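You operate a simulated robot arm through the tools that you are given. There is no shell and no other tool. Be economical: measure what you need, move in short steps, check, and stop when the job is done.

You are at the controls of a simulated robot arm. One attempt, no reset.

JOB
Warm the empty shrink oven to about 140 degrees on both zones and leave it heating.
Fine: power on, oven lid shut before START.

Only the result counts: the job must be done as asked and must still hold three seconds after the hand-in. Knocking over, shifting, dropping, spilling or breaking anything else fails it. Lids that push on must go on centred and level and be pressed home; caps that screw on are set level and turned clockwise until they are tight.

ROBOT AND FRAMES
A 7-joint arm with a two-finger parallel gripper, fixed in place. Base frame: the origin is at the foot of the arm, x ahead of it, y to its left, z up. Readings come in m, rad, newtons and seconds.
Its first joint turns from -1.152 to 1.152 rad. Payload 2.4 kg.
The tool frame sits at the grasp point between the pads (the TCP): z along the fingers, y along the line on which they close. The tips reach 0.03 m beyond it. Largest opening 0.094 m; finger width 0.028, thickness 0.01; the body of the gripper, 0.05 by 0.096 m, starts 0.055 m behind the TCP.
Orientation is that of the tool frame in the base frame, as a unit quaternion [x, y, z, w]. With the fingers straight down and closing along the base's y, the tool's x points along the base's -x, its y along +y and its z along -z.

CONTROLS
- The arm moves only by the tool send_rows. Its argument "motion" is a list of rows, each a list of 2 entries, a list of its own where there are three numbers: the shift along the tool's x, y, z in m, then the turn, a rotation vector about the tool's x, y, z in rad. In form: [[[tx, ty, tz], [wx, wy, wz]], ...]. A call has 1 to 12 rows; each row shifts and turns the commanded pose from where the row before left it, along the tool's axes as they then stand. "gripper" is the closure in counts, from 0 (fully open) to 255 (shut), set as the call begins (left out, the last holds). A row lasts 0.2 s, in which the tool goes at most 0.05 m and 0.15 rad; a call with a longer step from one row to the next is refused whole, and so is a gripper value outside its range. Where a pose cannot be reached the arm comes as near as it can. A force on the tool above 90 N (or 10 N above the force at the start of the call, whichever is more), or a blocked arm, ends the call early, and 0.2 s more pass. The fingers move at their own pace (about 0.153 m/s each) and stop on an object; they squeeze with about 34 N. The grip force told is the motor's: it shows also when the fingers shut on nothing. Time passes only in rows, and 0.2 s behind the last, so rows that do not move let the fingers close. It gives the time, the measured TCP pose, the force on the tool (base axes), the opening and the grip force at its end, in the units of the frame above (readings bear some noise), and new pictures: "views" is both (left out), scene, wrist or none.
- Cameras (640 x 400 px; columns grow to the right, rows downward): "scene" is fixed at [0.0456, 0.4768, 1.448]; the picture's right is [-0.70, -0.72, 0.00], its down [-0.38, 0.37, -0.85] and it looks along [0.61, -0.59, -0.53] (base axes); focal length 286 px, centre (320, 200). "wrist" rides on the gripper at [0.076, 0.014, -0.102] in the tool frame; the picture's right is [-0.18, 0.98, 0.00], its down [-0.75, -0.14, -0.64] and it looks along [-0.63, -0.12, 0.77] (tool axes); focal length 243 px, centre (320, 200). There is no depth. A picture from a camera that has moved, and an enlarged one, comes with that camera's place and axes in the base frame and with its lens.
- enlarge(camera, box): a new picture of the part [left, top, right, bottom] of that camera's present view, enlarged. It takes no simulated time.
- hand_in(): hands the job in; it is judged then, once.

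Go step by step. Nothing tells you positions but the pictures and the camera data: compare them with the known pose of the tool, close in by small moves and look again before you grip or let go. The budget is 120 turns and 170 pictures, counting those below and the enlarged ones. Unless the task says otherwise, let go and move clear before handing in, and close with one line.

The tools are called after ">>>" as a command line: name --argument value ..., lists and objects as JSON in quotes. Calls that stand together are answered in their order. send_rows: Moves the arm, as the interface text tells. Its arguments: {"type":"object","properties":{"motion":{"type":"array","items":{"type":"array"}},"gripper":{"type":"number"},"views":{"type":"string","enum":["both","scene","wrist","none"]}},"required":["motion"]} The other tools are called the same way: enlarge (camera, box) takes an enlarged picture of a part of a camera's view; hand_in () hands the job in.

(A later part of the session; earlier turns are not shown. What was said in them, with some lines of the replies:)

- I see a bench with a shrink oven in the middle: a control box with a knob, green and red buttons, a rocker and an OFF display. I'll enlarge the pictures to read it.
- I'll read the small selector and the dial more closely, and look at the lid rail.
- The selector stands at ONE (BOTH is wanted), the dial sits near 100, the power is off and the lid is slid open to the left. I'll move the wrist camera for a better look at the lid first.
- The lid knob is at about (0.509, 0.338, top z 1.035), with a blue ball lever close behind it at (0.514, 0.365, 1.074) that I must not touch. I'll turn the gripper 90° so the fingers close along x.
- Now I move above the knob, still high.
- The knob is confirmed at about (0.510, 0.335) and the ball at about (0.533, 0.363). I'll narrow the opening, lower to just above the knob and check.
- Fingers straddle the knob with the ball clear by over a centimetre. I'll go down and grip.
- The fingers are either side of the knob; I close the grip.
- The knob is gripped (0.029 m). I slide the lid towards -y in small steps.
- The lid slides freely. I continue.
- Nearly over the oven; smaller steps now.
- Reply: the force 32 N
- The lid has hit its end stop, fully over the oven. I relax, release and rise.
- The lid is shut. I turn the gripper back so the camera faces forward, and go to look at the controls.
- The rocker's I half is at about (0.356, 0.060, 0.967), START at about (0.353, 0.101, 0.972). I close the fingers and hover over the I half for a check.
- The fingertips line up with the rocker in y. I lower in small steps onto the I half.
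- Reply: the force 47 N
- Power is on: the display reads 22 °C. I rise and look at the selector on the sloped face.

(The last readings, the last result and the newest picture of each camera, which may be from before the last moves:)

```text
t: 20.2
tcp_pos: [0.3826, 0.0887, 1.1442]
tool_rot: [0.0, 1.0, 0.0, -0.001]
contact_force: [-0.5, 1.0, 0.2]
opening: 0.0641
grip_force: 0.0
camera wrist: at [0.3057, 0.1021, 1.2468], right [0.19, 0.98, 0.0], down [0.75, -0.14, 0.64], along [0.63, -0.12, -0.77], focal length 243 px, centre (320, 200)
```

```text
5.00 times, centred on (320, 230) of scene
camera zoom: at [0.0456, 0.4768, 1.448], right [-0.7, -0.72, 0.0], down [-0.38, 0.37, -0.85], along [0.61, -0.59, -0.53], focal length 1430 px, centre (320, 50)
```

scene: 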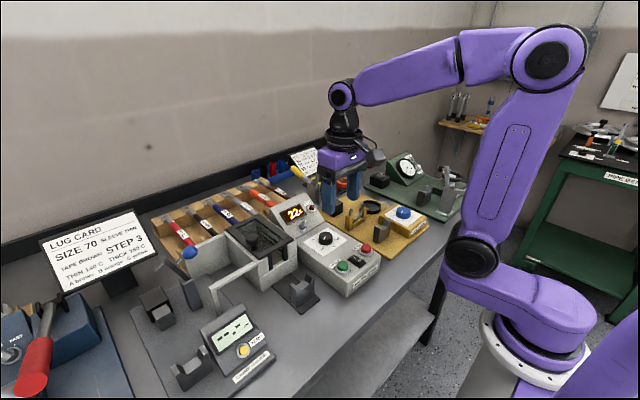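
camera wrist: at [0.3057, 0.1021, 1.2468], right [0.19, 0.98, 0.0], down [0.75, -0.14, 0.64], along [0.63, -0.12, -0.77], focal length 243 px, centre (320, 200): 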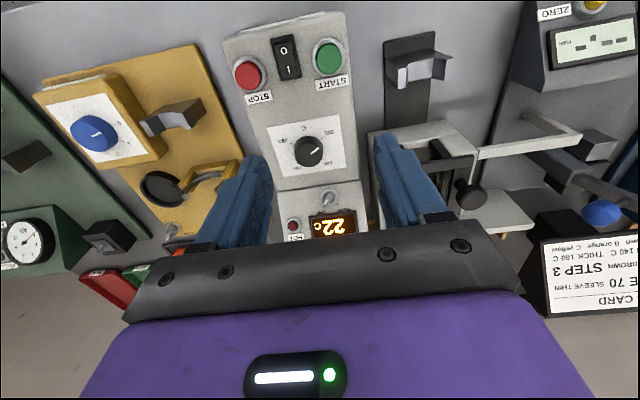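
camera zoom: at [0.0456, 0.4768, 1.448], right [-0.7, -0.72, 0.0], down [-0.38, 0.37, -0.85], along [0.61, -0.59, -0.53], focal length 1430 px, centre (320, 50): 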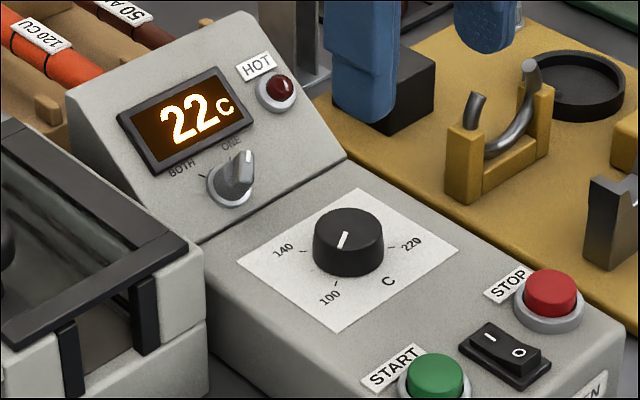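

The selector sits at about (0.534, 0.072, 0.964) on a face sloped about 35–40°; its pointer must swing from ONE to BOTH, about 76° anticlockwise. I'll move over, tilt the tool to face it and preset the 38° twist.

>>> send_rows --motion '[[[-0.03, -0.008, 0.01], [0, 0, 0]], [[-0.03, -0.008, 0.015], [0, 0, 0]], [[-0.022, 0, 0.015], [0, 0, 0]], [[0, 0, 0], [0, -0.1222, 0]], [[0, 0, 0], [0, -0.1222, 0]], [[0, 0, 0], [0, -0.1222, 0]], [[0, 0, 0], [0, -0.1222, 0]], [[0, 0, 0], [0, -0.1222, 0]], [[0, 0, 0.02], [0, 0, 0]]]' --gripper 125

>>> enlarge --camera "wrist" --box '[240, 100, 400, 230]'

```text
t: 22.2
tcp_pos: [0.4755, 0.0722, 1.0871]
tool_rot: [0.0, 0.953, 0.001, 0.302]
contact_force: [0.3, 0.3, -0.2]
opening: 0.0478
grip_force: 0.0
camera wrist: at [0.3541, 0.086, 1.1275], right [0.15, 0.98, 0.11], down [0.25, -0.14, 0.96], along [0.96, -0.12, -0.27], focal length 243 px, centre (320, 200)
```

scene: 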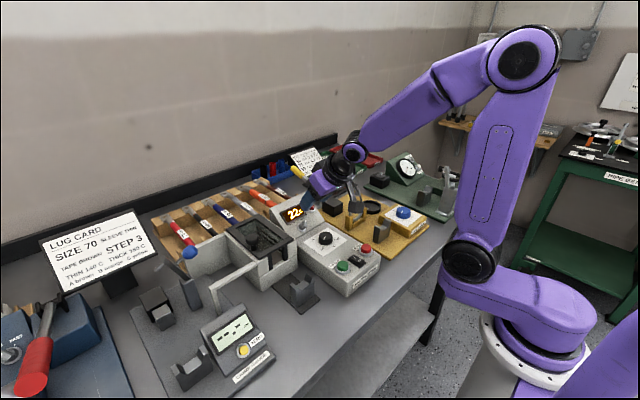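
wrist: 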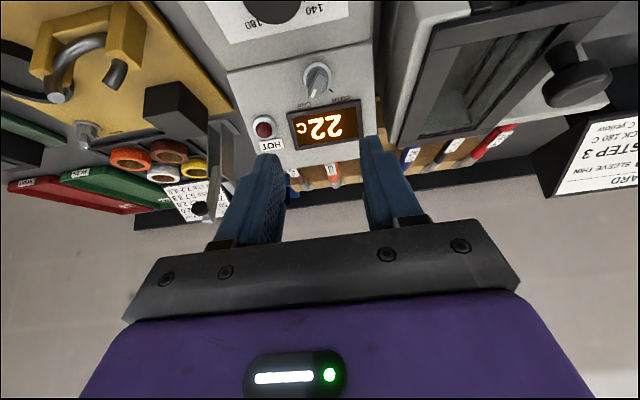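

```text
3.08 times, centred on (320, 165) of wrist
camera zoom: at [0.3541, 0.086, 1.1275], right [0.15, 0.98, 0.11], down [0.25, -0.14, 0.96], along [0.96, -0.12, -0.27], focal length 746 px, centre (320, 308)
```

zoom: 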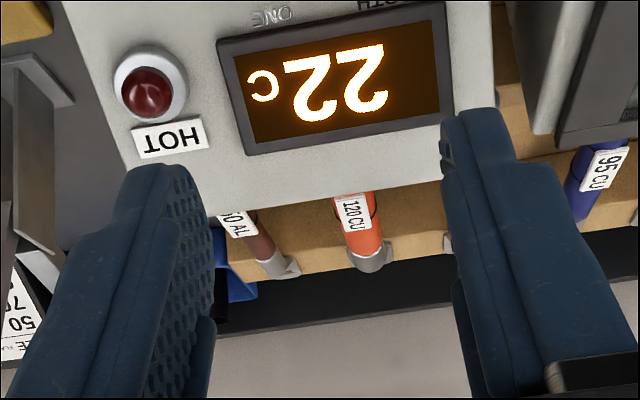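

I centre the tool axis on the selector, approach partway and apply the 38° twist.

>>> send_rows --motion '[[[0.0115, 0, 0.03], [0, 0, 0]], [[0.0115, 0, 0.03], [0, 0, 0]], [[0, 0, 0], [0, 0, 0.1326]], [[0, 0, 0], [0, 0, 0.1326]], [[0, 0, 0], [0, 0, 0.1326]], [[0, 0, 0], [0, 0, 0.1326]], [[0, 0, 0], [0, 0, 0.1326]]]'

>>> enlarge --camera "wrist" --box '[240, 100, 400, 220]'

>>> enlarge --camera "scene" --box '[260, 180, 380, 270]'

```text
t: 23.8
tcp_pos: [0.4922, 0.0727, 1.024]
tool_rot: [0.312, 0.901, 0.098, 0.284]
contact_force: [-0.4, 0.2, -0.3]
opening: 0.0478
grip_force: 0.1
camera wrist: at [0.39, 0.1301, 1.0798], right [0.62, 0.66, 0.43], down [0.05, -0.58, 0.82], along [0.79, -0.48, -0.39], focal length 243 px, centre (320, 200)
```

scene: 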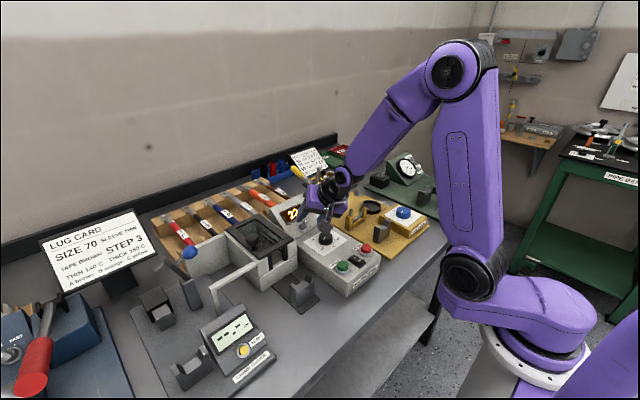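
wrist: 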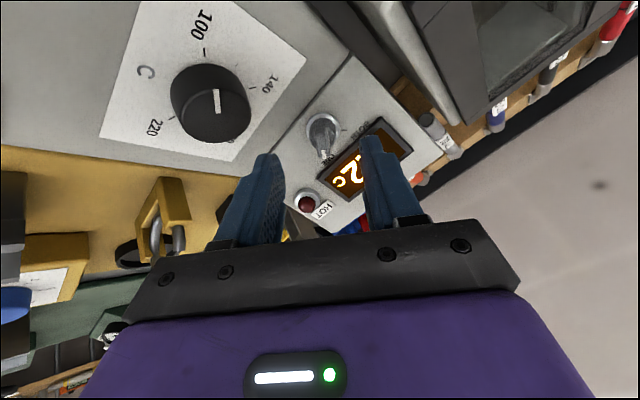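

```text
3.33 times, centred on (320, 160) of wrist
camera zoom: at [0.39, 0.1301, 1.0798], right [0.62, 0.66, 0.43], down [0.05, -0.58, 0.82], along [0.79, -0.48, -0.39], focal length 809 px, centre (320, 333)
```

zoom: 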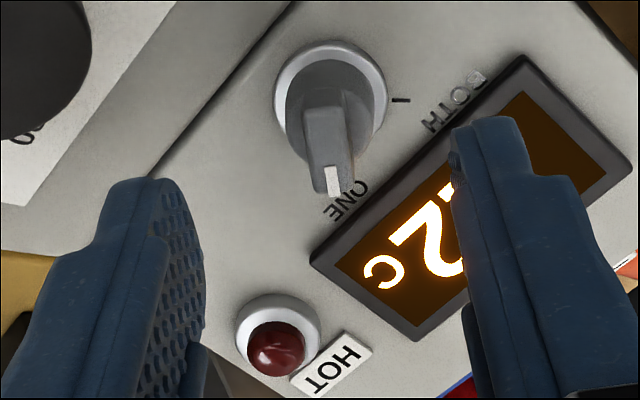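

```text
4.44 times, centred on (320, 225) of scene
camera zoom: at [0.0456, 0.4768, 1.448], right [-0.7, -0.72, 0.0], down [-0.38, 0.37, -0.85], along [0.61, -0.59, -0.53], focal length 1271 px, centre (320, 89)
```

zoom: 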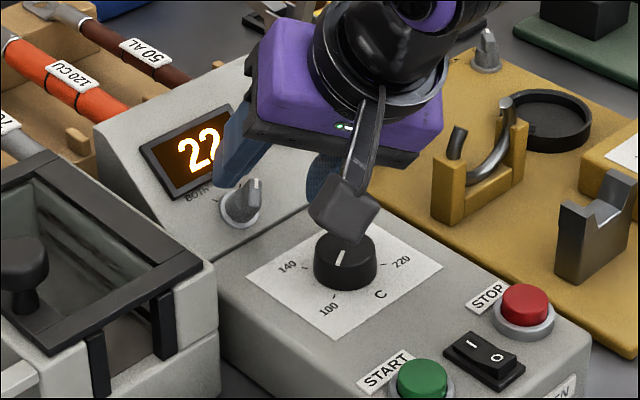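

The selector is nearly on the tool axis with the bar between the fingers. I advance 3 cm and check.

>>> send_rows --motion '[[[-0.001, 0.002, 0.01], [0, 0, 0]], [[0, 0, 0.01], [0, 0, 0]], [[0, 0, 0.01], [0, 0, 0]]]' --views "none"

>>> enlarge --camera "wrist" --box '[240, 100, 400, 220]'

>>> enlarge --camera "scene" --box '[270, 180, 370, 260]'

```text
t: 24.6
tcp_pos: [0.5104, 0.0742, 1.0016]
tool_rot: [0.31, 0.902, 0.098, 0.285]
contact_force: [-0.3, 0.3, 0.5]
opening: 0.0476
grip_force: 0.0
```

```text
3.33 times, centred on (320, 160) of wrist
camera zoom: at [0.4092, 0.1308, 1.0563], right [0.62, 0.66, 0.43], down [0.05, -0.58, 0.82], along [0.79, -0.48, -0.38], focal length 809 px, centre (320, 333)
```

zoom: 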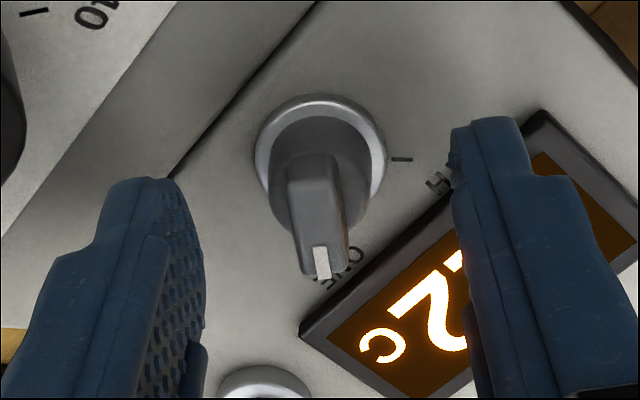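

```text
5.00 times, centred on (320, 220) of scene
camera zoom: at [0.0456, 0.4768, 1.448], right [-0.7, -0.72, 0.0], down [-0.38, 0.37, -0.85], along [0.61, -0.59, -0.53], focal length 1430 px, centre (320, 100)
```

zoom: 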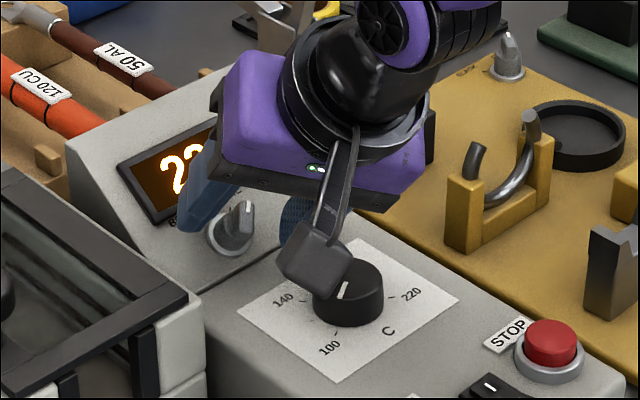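

Aligned well. I advance 12 mm more and close on the bar.

>>> send_rows --motion '[[[0, 0, 0.006], [0, 0, 0]], [[0, 0, 0.006], [0, 0, 0]], [[0, 0, 0], [0, 0, 0]]]' --views "none"

>>> enlarge --camera "wrist" --box '[240, 100, 400, 220]'

>>> enlarge --camera "scene" --box '[270, 180, 370, 260]'

```text
t: 25.2
tcp_pos: [0.5132, 0.0749, 0.9975]
tool_rot: [0.311, 0.901, 0.099, 0.286]
contact_force: [-29.9, -1.6, 40.9]
opening: 0.049
grip_force: 0.8
stopped in row 2: the force on the tool passed its limit (the readings are from after the stop); the commanded pose is now the measured one
```

```text
3.33 times, centred on (320, 160) of wrist
camera zoom: at [0.4123, 0.1315, 1.0519], right [0.61, 0.66, 0.43], down [0.04, -0.58, 0.82], along [0.79, -0.48, -0.38], focal length 809 px, centre (320, 333)
```

zoom: 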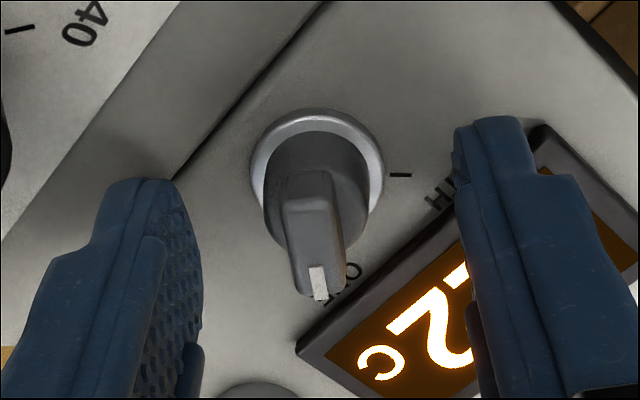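

```text
5.00 times, centred on (320, 220) of scene
camera zoom: at [0.0441, 0.4767, 1.4481], right [-0.7, -0.72, 0.0], down [-0.38, 0.37, -0.85], along [0.61, -0.59, -0.53], focal length 1430 px, centre (320, 100)
```

zoom: 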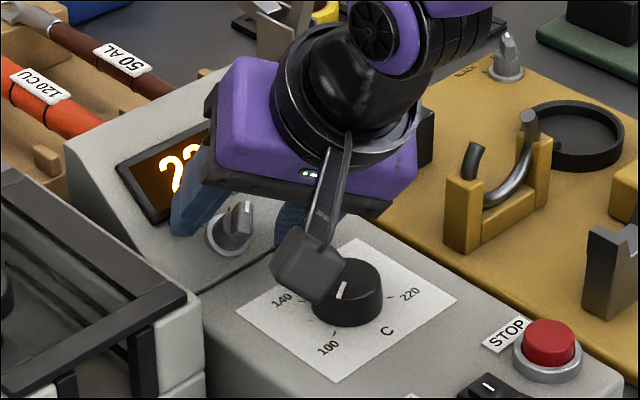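

The tips touched the face or display frame (force along the face normal). I back off 2 mm and close on the bar.

>>> send_rows --motion '[[[0, -0.001, -0.002], [0, 0, 0]], [[0, 0, 0], [0, 0, 0]], [[0, 0, 0], [0, 0, 0]]]' --gripper 255 --views "none"

>>> enlarge --camera "wrist" --box '[240, 100, 400, 220]'

```text
t: 26.0
tcp_pos: [0.5155, 0.0729, 0.9976]
tool_rot: [0.312, 0.901, 0.099, 0.285]
contact_force: [26.1, -5.0, -24.7]
opening: 0.0188
grip_force: 45.2
```

```text
3.33 times, centred on (320, 160) of wrist
camera zoom: at [0.4139, 0.1302, 1.0513], right [0.61, 0.66, 0.43], down [0.04, -0.58, 0.82], along [0.79, -0.48, -0.38], focal length 809 px, centre (320, 333)
```

zoom: 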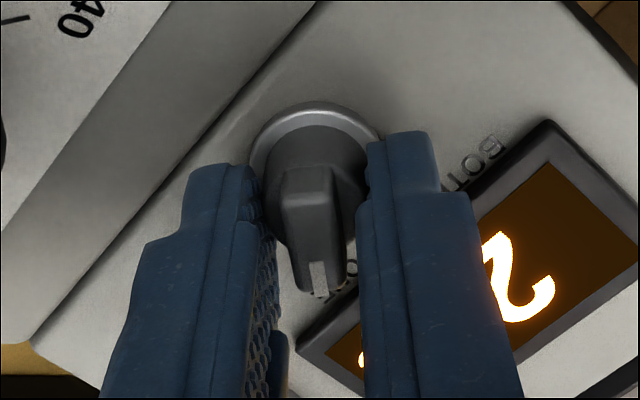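

The jaws hold the round skirt of the selector (19 mm). Concentric, so I try a short anticlockwise turn and see whether it follows.

>>> send_rows --motion '[[[0, 0, 0.001], [0, 0, -0.13]], [[0, 0, 0.001], [0, 0, -0.13]], [[0, 0, 0], [0, 0, -0.13]]]' --views "none"

>>> enlarge --camera "wrist" --box '[240, 100, 400, 220]'

```text
t: 26.8
tcp_pos: [0.5147, 0.0743, 0.9964]
tool_rot: [0.128, 0.944, 0.041, 0.301]
contact_force: [-1.0, -3.3, 18.4]
opening: 0.0188
grip_force: 45.4
```

```text
3.33 times, centred on (320, 160) of wrist
camera zoom: at [0.3988, 0.107, 1.0406], right [0.36, 0.9, 0.26], down [0.19, -0.34, 0.92], along [0.91, -0.28, -0.29], focal length 809 px, centre (320, 333)
```

zoom: 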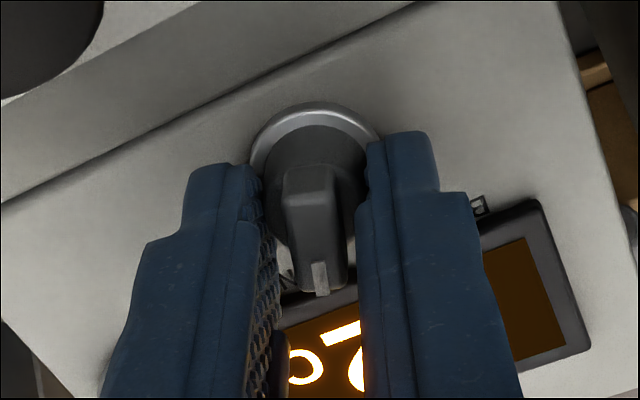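

The selector follows the gripper. I continue the turn to BOTH.

>>> send_rows --motion '[[[0, 0, 0], [0, 0, -0.138]], [[0, 0, 0], [0, 0, -0.138]], [[0, 0, 0], [0, 0, -0.138]], [[0, 0, 0], [0, 0, -0.138]], [[0, 0, 0], [0, 0, -0.138]], [[0, 0, 0], [0, 0, -0.138]], [[0, 0, 0], [0, 0, -0.138]]]' --views "scene"

>>> enlarge --camera "wrist" --box '[240, 100, 400, 220]'

```text
t: 28.4
tcp_pos: [0.5154, 0.0758, 0.996]
tool_rot: [-0.327, 0.895, -0.102, 0.286]
contact_force: [-8.7, 20.5, 32.8]
opening: 0.0193
grip_force: 44.3
```

scene: 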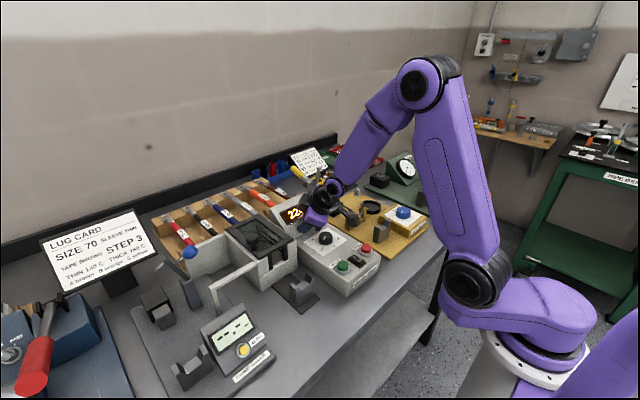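

```text
3.33 times, centred on (320, 160) of wrist
camera zoom: at [0.4002, 0.0367, 1.041], right [-0.4, 0.87, -0.28], down [0.17, 0.38, 0.91], along [0.9, 0.32, -0.3], focal length 809 px, centre (320, 333)
```

zoom: 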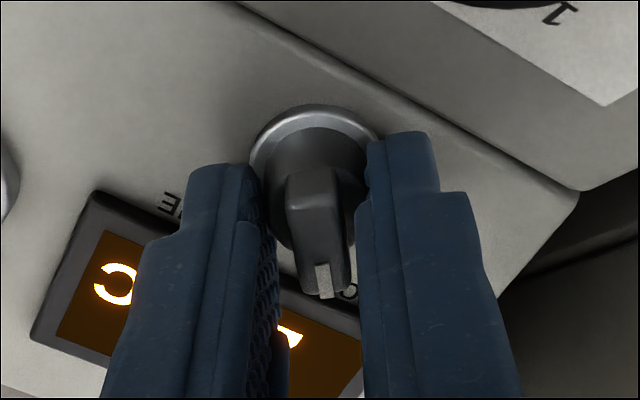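

It has come round and feels like it reached its stop. I release, back straight out and check.

>>> send_rows --motion '[[[0, 0, 0], [0, 0, 0]], [[0, 0, 0], [0, 0, 0]], [[0, 0, -0.02], [0, 0, 0]], [[0, 0, -0.04], [0, 0, 0]], [[0, 0, -0.05], [0, 0, 0]]]' --gripper 110 --views "none"

>>> enlarge --camera "wrist" --box '[240, 0, 400, 120]'

>>> enlarge --camera "scene" --box '[270, 180, 370, 260]'

```text
t: 29.6
tcp_pos: [0.4502, 0.0726, 1.0855]
tool_rot: [-0.324, 0.897, -0.101, 0.283]
contact_force: [-0.4, 0.1, -0.6]
opening: 0.0534
grip_force: 0.0
```

```text
3.33 times, centred on (320, 60) of wrist
camera zoom: at [0.3357, 0.0336, 1.1309], right [-0.4, 0.87, -0.28], down [0.18, 0.37, 0.91], along [0.9, 0.31, -0.31], focal length 809 px, centre (320, 667)
```

zoom: 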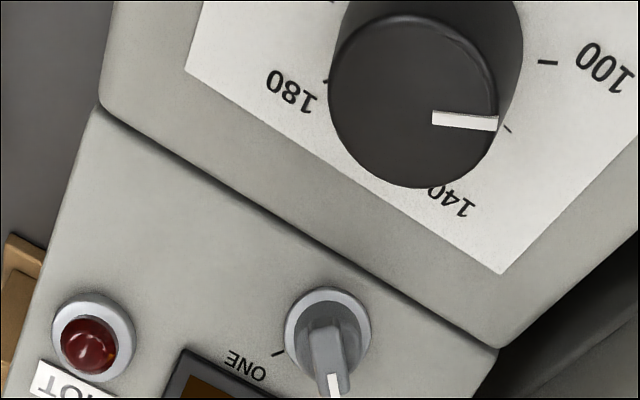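

```text
5.00 times, centred on (320, 220) of scene
camera zoom: at [0.0456, 0.4768, 1.448], right [-0.7, -0.72, 0.0], down [-0.38, 0.37, -0.85], along [0.61, -0.59, -0.53], focal length 1430 px, centre (320, 100)
```

zoom: 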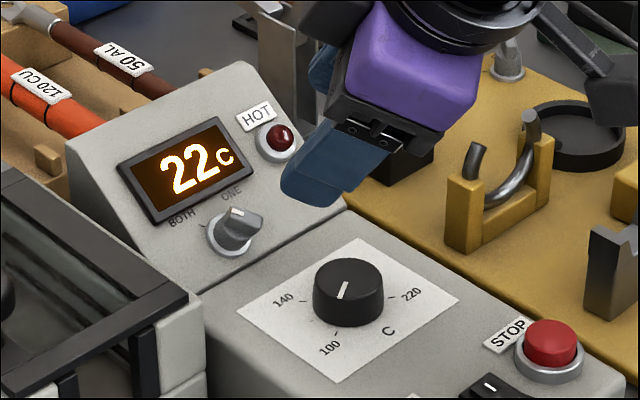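

The selector has moved to the left position. Next I bring the tool upright over the dial, keeping the twist as a starting angle for a clockwise turn.

>>> send_rows --motion '[[[0, 0, -0.02], [0, 0, 0]], [[0, 0, 0], [-0.0781, 0.094, 0]], [[0, 0, 0], [-0.0781, 0.094, 0]], [[0, 0, 0], [-0.0781, 0.094, 0]], [[0, 0, 0], [-0.0781, 0.094, 0]], [[0, 0, 0], [-0.0781, 0.094, 0]]]' --gripper 80

>>> enlarge --camera "wrist" --box '[240, 90, 400, 210]'

>>> enlarge --camera "scene" --box '[270, 185, 370, 265]'

```text
t: 31.0
tcp_pos: [0.4396, 0.072, 1.1016]
tool_rot: [-0.34, 0.941, 0.001, 0.0]
contact_force: [0.3, 0.2, 0.2]
opening: 0.0645
grip_force: 0.0
camera wrist: at [0.3717, 0.0345, 1.2044], right [-0.49, 0.87, 0.0], down [0.67, 0.37, 0.64], along [0.56, 0.31, -0.77], focal length 243 px, centre (320, 200)
```

scene: 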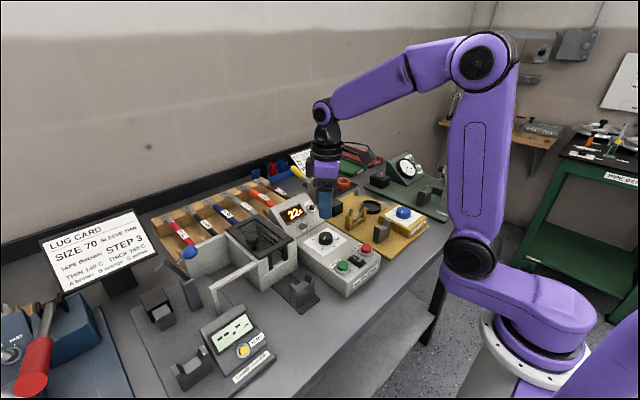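
wrist: 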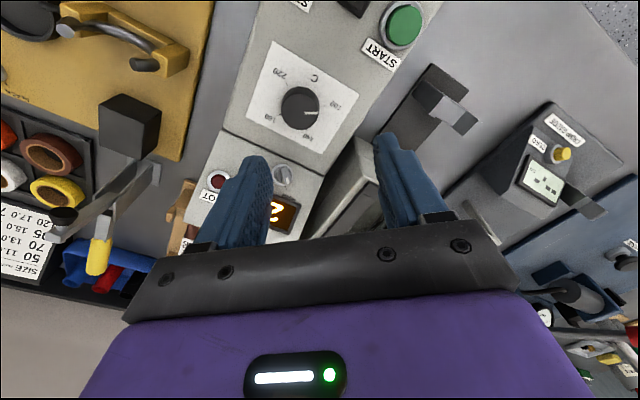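

```text
3.33 times, centred on (320, 150) of wrist
camera zoom: at [0.3717, 0.0345, 1.2044], right [-0.49, 0.87, 0.0], down [0.67, 0.37, 0.64], along [0.56, 0.31, -0.77], focal length 809 px, centre (320, 367)
```

zoom: 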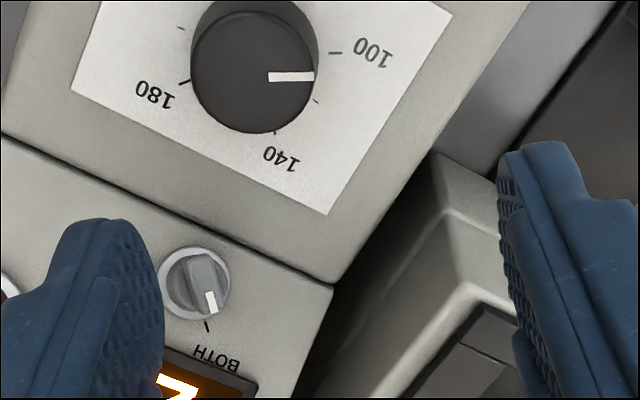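

```text
5.00 times, centred on (320, 225) of scene
camera zoom: at [0.0456, 0.4768, 1.448], right [-0.7, -0.72, 0.0], down [-0.38, 0.37, -0.85], along [0.61, -0.59, -0.53], focal length 1430 px, centre (320, 75)
```

zoom: 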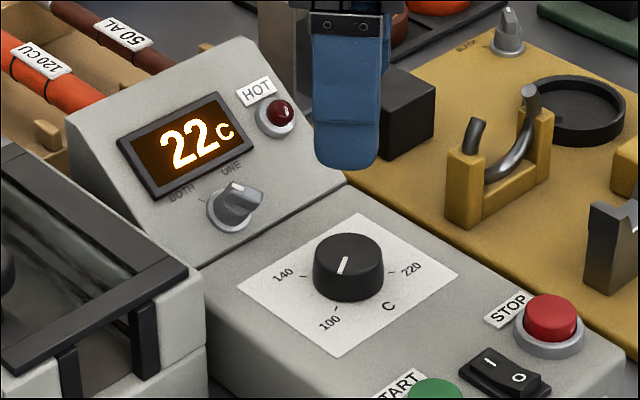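

The selector now points at BOTH. The dial is at about (0.454, 0.058, top 0.972); I lower over it.

>>> send_rows --motion '[[[-0.001, -0.01, 0.02], [0, 0, 0]], [[-0.001, -0.01, 0.025], [0, 0, 0]], [[0, 0, 0.025], [0, 0, 0]]]' --views "none"

>>> enlarge --camera "wrist" --box '[220, 80, 420, 230]'

>>> enlarge --camera "scene" --box '[270, 185, 370, 265]'

```text
t: 31.8
tcp_pos: [0.4527, 0.0604, 1.0309]
tool_rot: [-0.339, 0.941, 0.001, 0.001]
contact_force: [0.3, 0.0, 0.5]
opening: 0.0644
grip_force: 0.1
```

```text
2.67 times, centred on (320, 155) of wrist
camera zoom: at [0.3855, 0.0209, 1.134], right [-0.49, 0.87, 0.0], down [0.67, 0.37, 0.64], along [0.56, 0.31, -0.77], focal length 647 px, centre (320, 320)
```

zoom: 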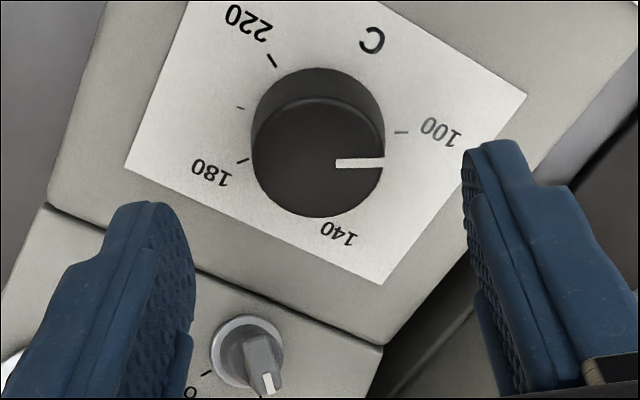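

```text
5.00 times, centred on (320, 225) of scene
camera zoom: at [0.0456, 0.4768, 1.448], right [-0.7, -0.72, 0.0], down [-0.38, 0.37, -0.85], along [0.61, -0.59, -0.53], focal length 1430 px, centre (320, 75)
```

zoom: 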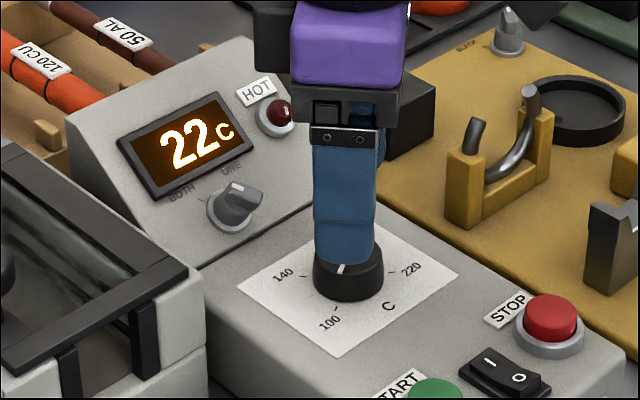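

The tool axis is right over the dial and the pointer is at the 100 mark; 140 is 80° clockwise. I descend around the knob and grip.

>>> send_rows --motion '[[[0, 0, 0.02], [0, 0, 0]], [[0, 0, 0.018], [0, 0, 0]]]' --views "none"

>>> send_rows --motion '[[[0, 0, 0], [0, 0, 0]], [[0, 0, 0], [0, 0, 0]]]' --gripper 255 --views "none"

>>> enlarge --camera "wrist" --box '[220, 80, 420, 230]'

```text
t: 32.4
tcp_pos: [0.4547, 0.0595, 0.994]
tool_rot: [-0.339, 0.941, 0.0, 0.0]
contact_force: [0.6, 0.7, 0.5]
opening: 0.0643
grip_force: 0.1
```

```text
t: 33.0
tcp_pos: [0.4538, 0.0597, 0.9932]
tool_rot: [-0.339, 0.941, 0.0, 0.001]
contact_force: [0.8, -1.3, -5.0]
opening: 0.036
grip_force: 45.1
```

```text
2.67 times, centred on (320, 155) of wrist
camera zoom: at [0.386, 0.0204, 1.0962], right [-0.49, 0.87, 0.0], down [0.67, 0.37, 0.64], along [0.56, 0.31, -0.77], focal length 647 px, centre (320, 320)
```

zoom: 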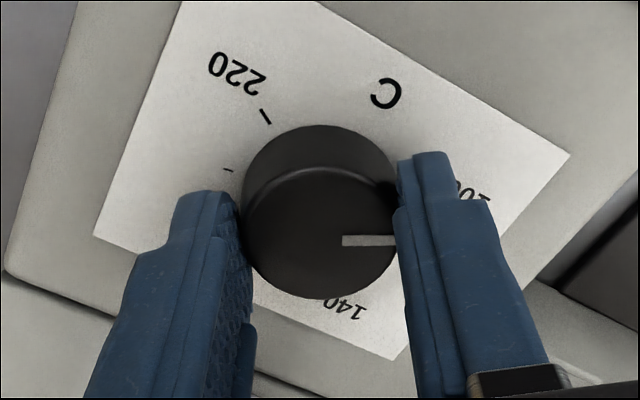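

Gripped cleanly at 36 mm. I turn 80° clockwise (positive about the tool's z).

>>> send_rows --motion '[[[0, 0, 0], [0, 0, 0.1396]], [[0, 0, 0], [0, 0, 0.1396]], [[0, 0, 0], [0, 0, 0.1396]], [[0, 0, 0], [0, 0, 0.1396]], [[0, 0, 0], [0, 0, 0.1396]], [[0, 0, 0], [0, 0, 0.1396]], [[0, 0, 0], [0, 0, 0.1396]], [[0, 0, 0], [0, 0, 0.1396]], [[0, 0, 0], [0, 0, 0.1396]], [[0, 0, 0], [0, 0, 0.1396]]]' --views "none"

>>> enlarge --camera "wrist" --box '[220, 80, 420, 230]'

>>> enlarge --camera "scene" --box '[270, 185, 370, 265]'

```text
t: 35.2
tcp_pos: [0.4533, 0.0605, 0.9939]
tool_rot: [0.346, 0.938, -0.001, 0.0]
contact_force: [-1.6, 8.9, -14.7]
opening: 0.0362
grip_force: 44.7
```

```text
2.67 times, centred on (320, 155) of wrist
camera zoom: at [0.4053, 0.1195, 1.0964], right [0.78, 0.63, 0.0], down [0.48, -0.6, 0.64], along [0.4, -0.5, -0.77], focal length 647 px, centre (320, 320)
```

zoom: 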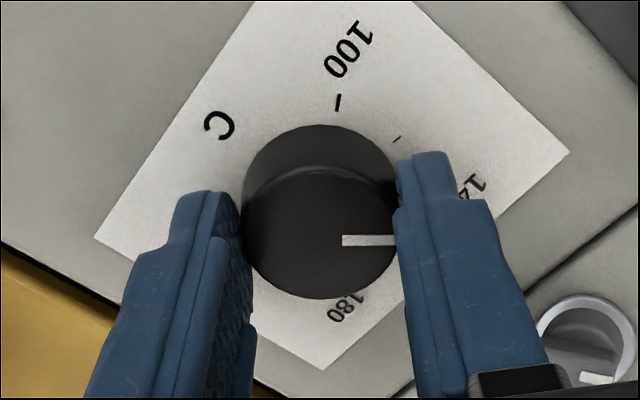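

```text
5.00 times, centred on (320, 225) of scene
camera zoom: at [0.0457, 0.4771, 1.4479], right [-0.7, -0.72, 0.0], down [-0.38, 0.37, -0.85], along [0.61, -0.59, -0.53], focal length 1430 px, centre (320, 75)
```

zoom: 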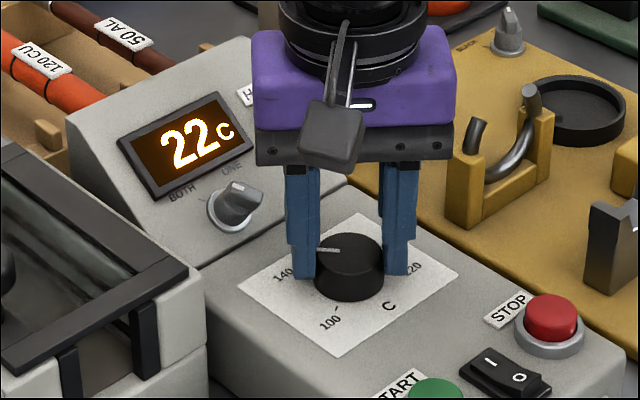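

The knob followed fully. I open, rise and check the pointer against the 140 tick.

>>> send_rows --motion '[[[0, 0, 0], [0, 0, 0]], [[0, 0, 0], [0, 0, 0]], [[0, 0, -0.03], [0, 0, 0]], [[0, 0, -0.04], [0, 0, 0]], [[0.03, 0, -0.04], [0, 0, 0]]]' --gripper 80 --views "wrist"

>>> enlarge --camera "scene" --box '[290, 205, 370, 265]'

>>> enlarge --camera "wrist" --box '[260, 90, 380, 190]'

```text
t: 36.4
tcp_pos: [0.4299, 0.078, 1.1044]
tool_rot: [0.344, 0.939, 0.0, 0.0]
contact_force: [-0.6, 0.1, -0.2]
opening: 0.0645
grip_force: 0.0
camera wrist: at [0.3809, 0.1373, 1.2069], right [0.78, 0.63, 0.0], down [0.48, -0.6, 0.64], along [0.41, -0.5, -0.77], focal length 243 px, centre (320, 200)
```

wrist: 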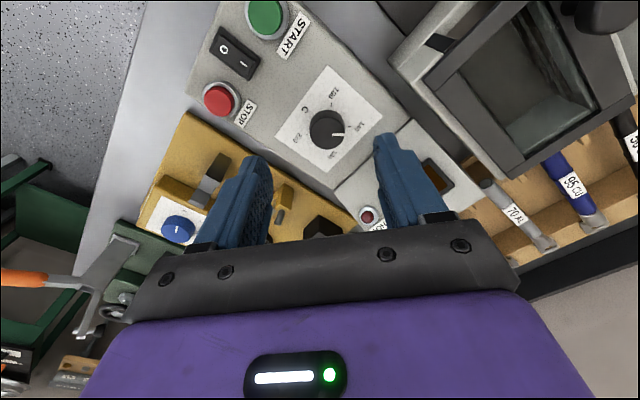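

```text
6.67 times, centred on (330, 235) of scene
camera zoom: at [0.0457, 0.4768, 1.448], right [-0.7, -0.72, 0.0], down [-0.38, 0.37, -0.85], along [0.61, -0.59, -0.53], focal length 1907 px, centre (253, -33)
```

zoom: 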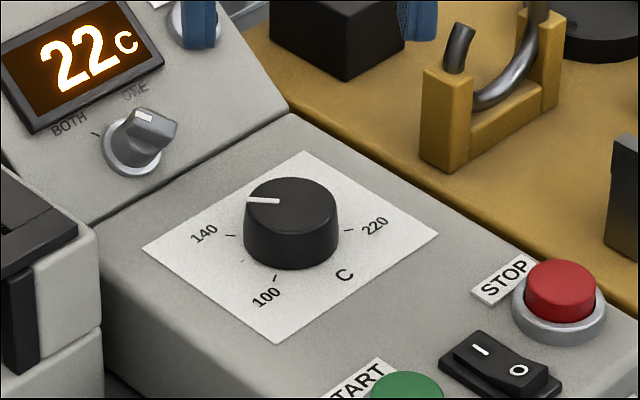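

```text
4.00 times, centred on (320, 140) of wrist
camera zoom: at [0.3809, 0.1373, 1.2069], right [0.78, 0.63, 0.0], down [0.48, -0.6, 0.64], along [0.41, -0.5, -0.77], focal length 970 px, centre (320, 440)
```

zoom: 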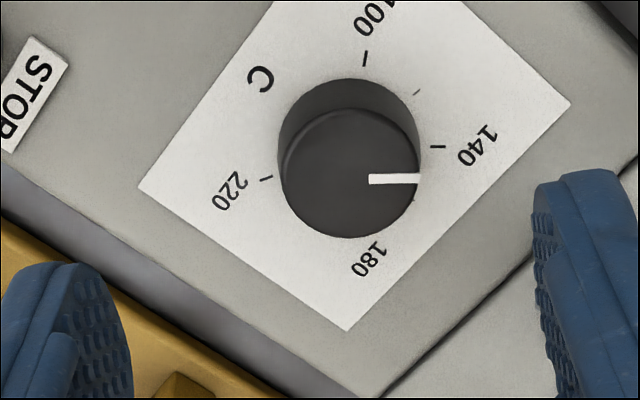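

The pointer works out at about 39° against the 140 tick's 39.5°, so the dial is on 140. All set: lid shut, power on, BOTH, 140. Next I hover over START with closed fingers.

>>> send_rows --motion '[[[0.024, -0.0106, 0.015], [0, 0, 0]], [[0.024, -0.0106, 0.02], [0, 0, 0]], [[0.0244, -0.0106, 0.025], [0, 0, 0]], [[0, 0, 0.014], [0, 0, 0]]]' --gripper 255 --views "none"

>>> enlarge --camera "wrist" --box '[220, 80, 420, 230]'

>>> enlarge --camera "scene" --box '[290, 205, 400, 295]'

```text
t: 37.4
tcp_pos: [0.3565, 0.1023, 1.0286]
tool_rot: [0.345, 0.939, 0.001, 0.001]
contact_force: [-0.2, 0.0, -0.4]
opening: 0.0
grip_force: 33.1
```

```text
2.67 times, centred on (320, 155) of wrist
camera zoom: at [0.3063, 0.1612, 1.1317], right [0.78, 0.63, 0.0], down [0.48, -0.6, 0.64], along [0.41, -0.5, -0.77], focal length 647 px, centre (320, 320)
```

zoom: 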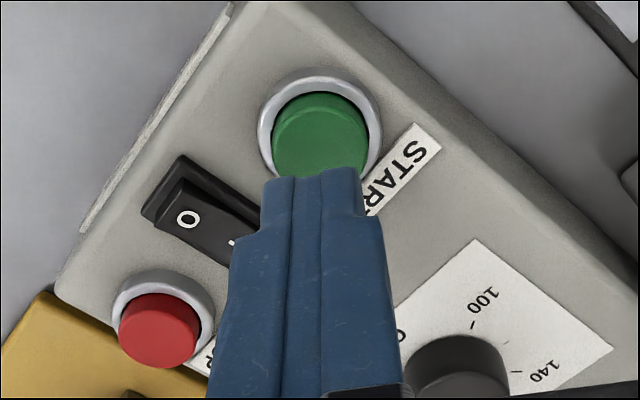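

```text
4.44 times, centred on (345, 250) of scene
camera zoom: at [0.0456, 0.4768, 1.448], right [-0.7, -0.72, 0.0], down [-0.38, 0.37, -0.85], along [0.61, -0.59, -0.53], focal length 1271 px, centre (209, -22)
```

zoom: 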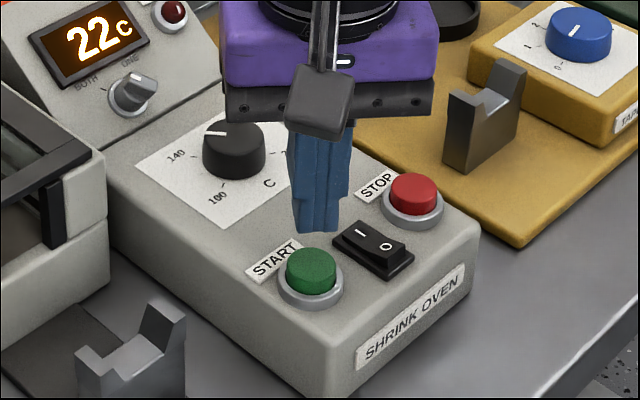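

The tool axis is centred on START. I press down in small steps.

>>> send_rows --motion '[[[0.001, 0, 0.012], [0, 0, 0]], [[0, 0, 0.012], [0, 0, 0]], [[0, 0, 0.003], [0, 0, 0]], [[0, 0, 0.003], [0, 0, 0]]]' --views "none"

>>> enlarge --camera "scene" --box '[260, 195, 400, 295]'

```text
t: 38.4
tcp_pos: [0.3545, 0.1016, 0.9999]
tool_rot: [0.345, 0.939, 0.0, 0.001]
contact_force: [-1.2, 0.4, 2.7]
opening: 0.0003
grip_force: 33.4
```

```text
4.00 times, centred on (330, 245) of scene
camera zoom: at [0.0456, 0.4768, 1.448], right [-0.7, -0.72, 0.0], down [-0.38, 0.37, -0.85], along [0.61, -0.59, -0.53], focal length 1144 px, centre (280, 20)
```

zoom: 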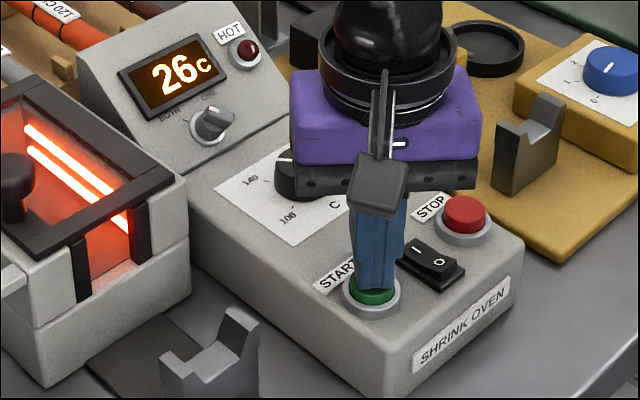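

The oven is heating: the elements glow and the display shows 26 °C. I lift clear and check that it holds.

>>> send_rows --motion '[[[0, 0, -0.03], [0, 0, 0]], [[0, 0, -0.05], [0, 0, 0]], [[0, 0, -0.05], [0, 0, 0]], [[0, 0, -0.03], [0, 0, 0]], [[0, 0, 0], [0, 0, 0]], [[0, 0, 0], [0, 0, 0]], [[0, 0, 0], [0, 0, 0]], [[0, 0, 0], [0, 0, 0]], [[0, 0, 0], [0, 0, 0]], [[0, 0, 0], [0, 0, 0]]]' --views "scene"

>>> enlarge --camera "scene" --box '[210, 190, 400, 300]'

```text
t: 40.6
tcp_pos: [0.3541, 0.1014, 1.1595]
tool_rot: [0.344, 0.939, 0.001, 0.001]
contact_force: [-0.2, -0.7, -0.6]
opening: 0.0001
grip_force: 32.8
```

scene: 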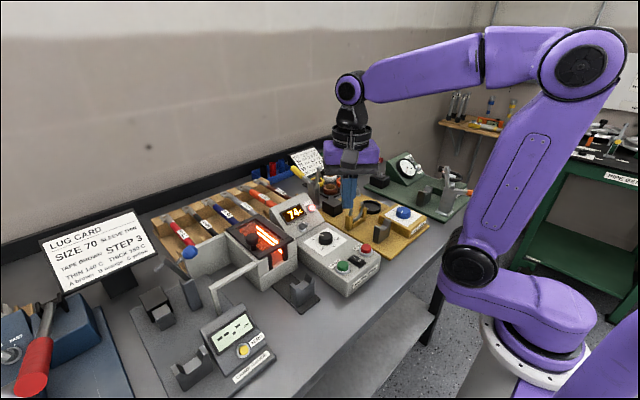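

```text
3.37 times, centred on (305, 245) of scene
camera zoom: at [0.0456, 0.4768, 1.448], right [-0.7, -0.72, 0.0], down [-0.38, 0.37, -0.85], along [0.61, -0.59, -0.53], focal length 963 px, centre (370, 48)
```

zoom: 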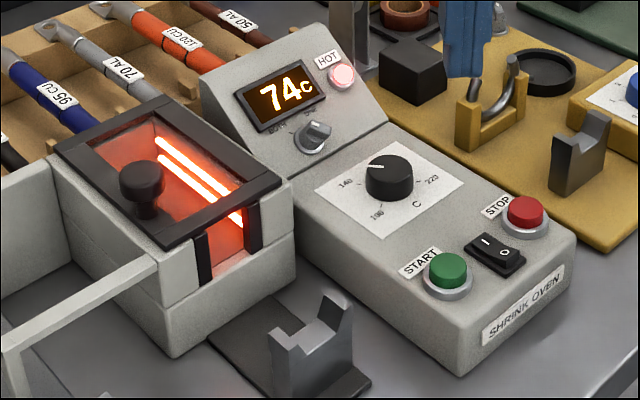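

It is heating fast (74 °C). I wait a little to see where it settles.

>>> send_rows --motion '[[[0, 0, 0], [0, 0, 0]], [[0, 0, 0], [0, 0, 0]], [[0, 0, 0], [0, 0, 0]], [[0, 0, 0], [0, 0, 0]], [[0, 0, 0], [0, 0, 0]], [[0, 0, 0], [0, 0, 0]], [[0, 0, 0], [0, 0, 0]], [[0, 0, 0], [0, 0, 0]], [[0, 0, 0], [0, 0, 0]], [[0, 0, 0], [0, 0, 0]], [[0, 0, 0], [0, 0, 0]], [[0, 0, 0], [0, 0, 0]]]' --views "none"

>>> send_rows --motion '[[[0, 0, 0], [0, 0, 0]], [[0, 0, 0], [0, 0, 0]], [[0, 0, 0], [0, 0, 0]], [[0, 0, 0], [0, 0, 0]], [[0, 0, 0], [0, 0, 0]], [[0, 0, 0], [0, 0, 0]], [[0, 0, 0], [0, 0, 0]], [[0, 0, 0], [0, 0, 0]], [[0, 0, 0], [0, 0, 0]], [[0, 0, 0], [0, 0, 0]], [[0, 0, 0], [0, 0, 0]], [[0, 0, 0], [0, 0, 0]]]' --views "none"

>>> enlarge --camera "scene" --box '[210, 190, 400, 300]'

```text
t: 43.2
tcp_pos: [0.3545, 0.1014, 1.1604]
tool_rot: [0.344, 0.939, 0.001, -0.001]
contact_force: [-0.2, 0.1, -0.3]
opening: 0.0
grip_force: 32.7
```

```text
t: 45.8
tcp_pos: [0.3546, 0.1027, 1.1593]
tool_rot: [0.345, 0.939, 0.0, 0.0]
contact_force: [0.4, -0.2, 0.5]
opening: 0.0
grip_force: 33.4
```

```text
3.37 times, centred on (305, 245) of scene
camera zoom: at [0.0456, 0.4768, 1.448], right [-0.7, -0.72, 0.0], down [-0.38, 0.37, -0.85], along [0.61, -0.59, -0.53], focal length 963 px, centre (370, 48)
```

zoom: 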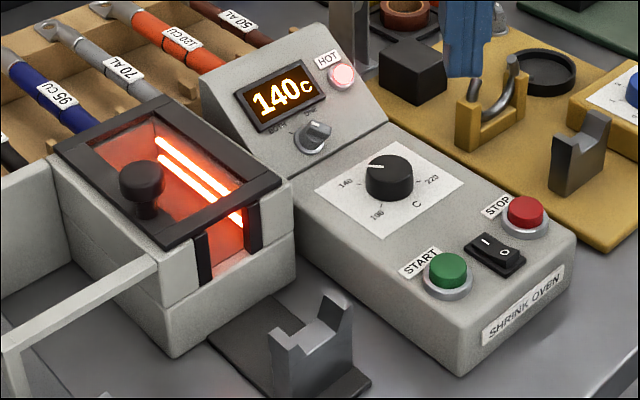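

The display reads 140 °C with the heater glowing, the lid shut and the arm clear, so I hand in.

>>> hand_in

```text
The job is handed in.
```

The shrink oven is on, empty with its lid shut, set to BOTH zones, and heating at 140 °C; the lid was shut and the power on before I pressed START.
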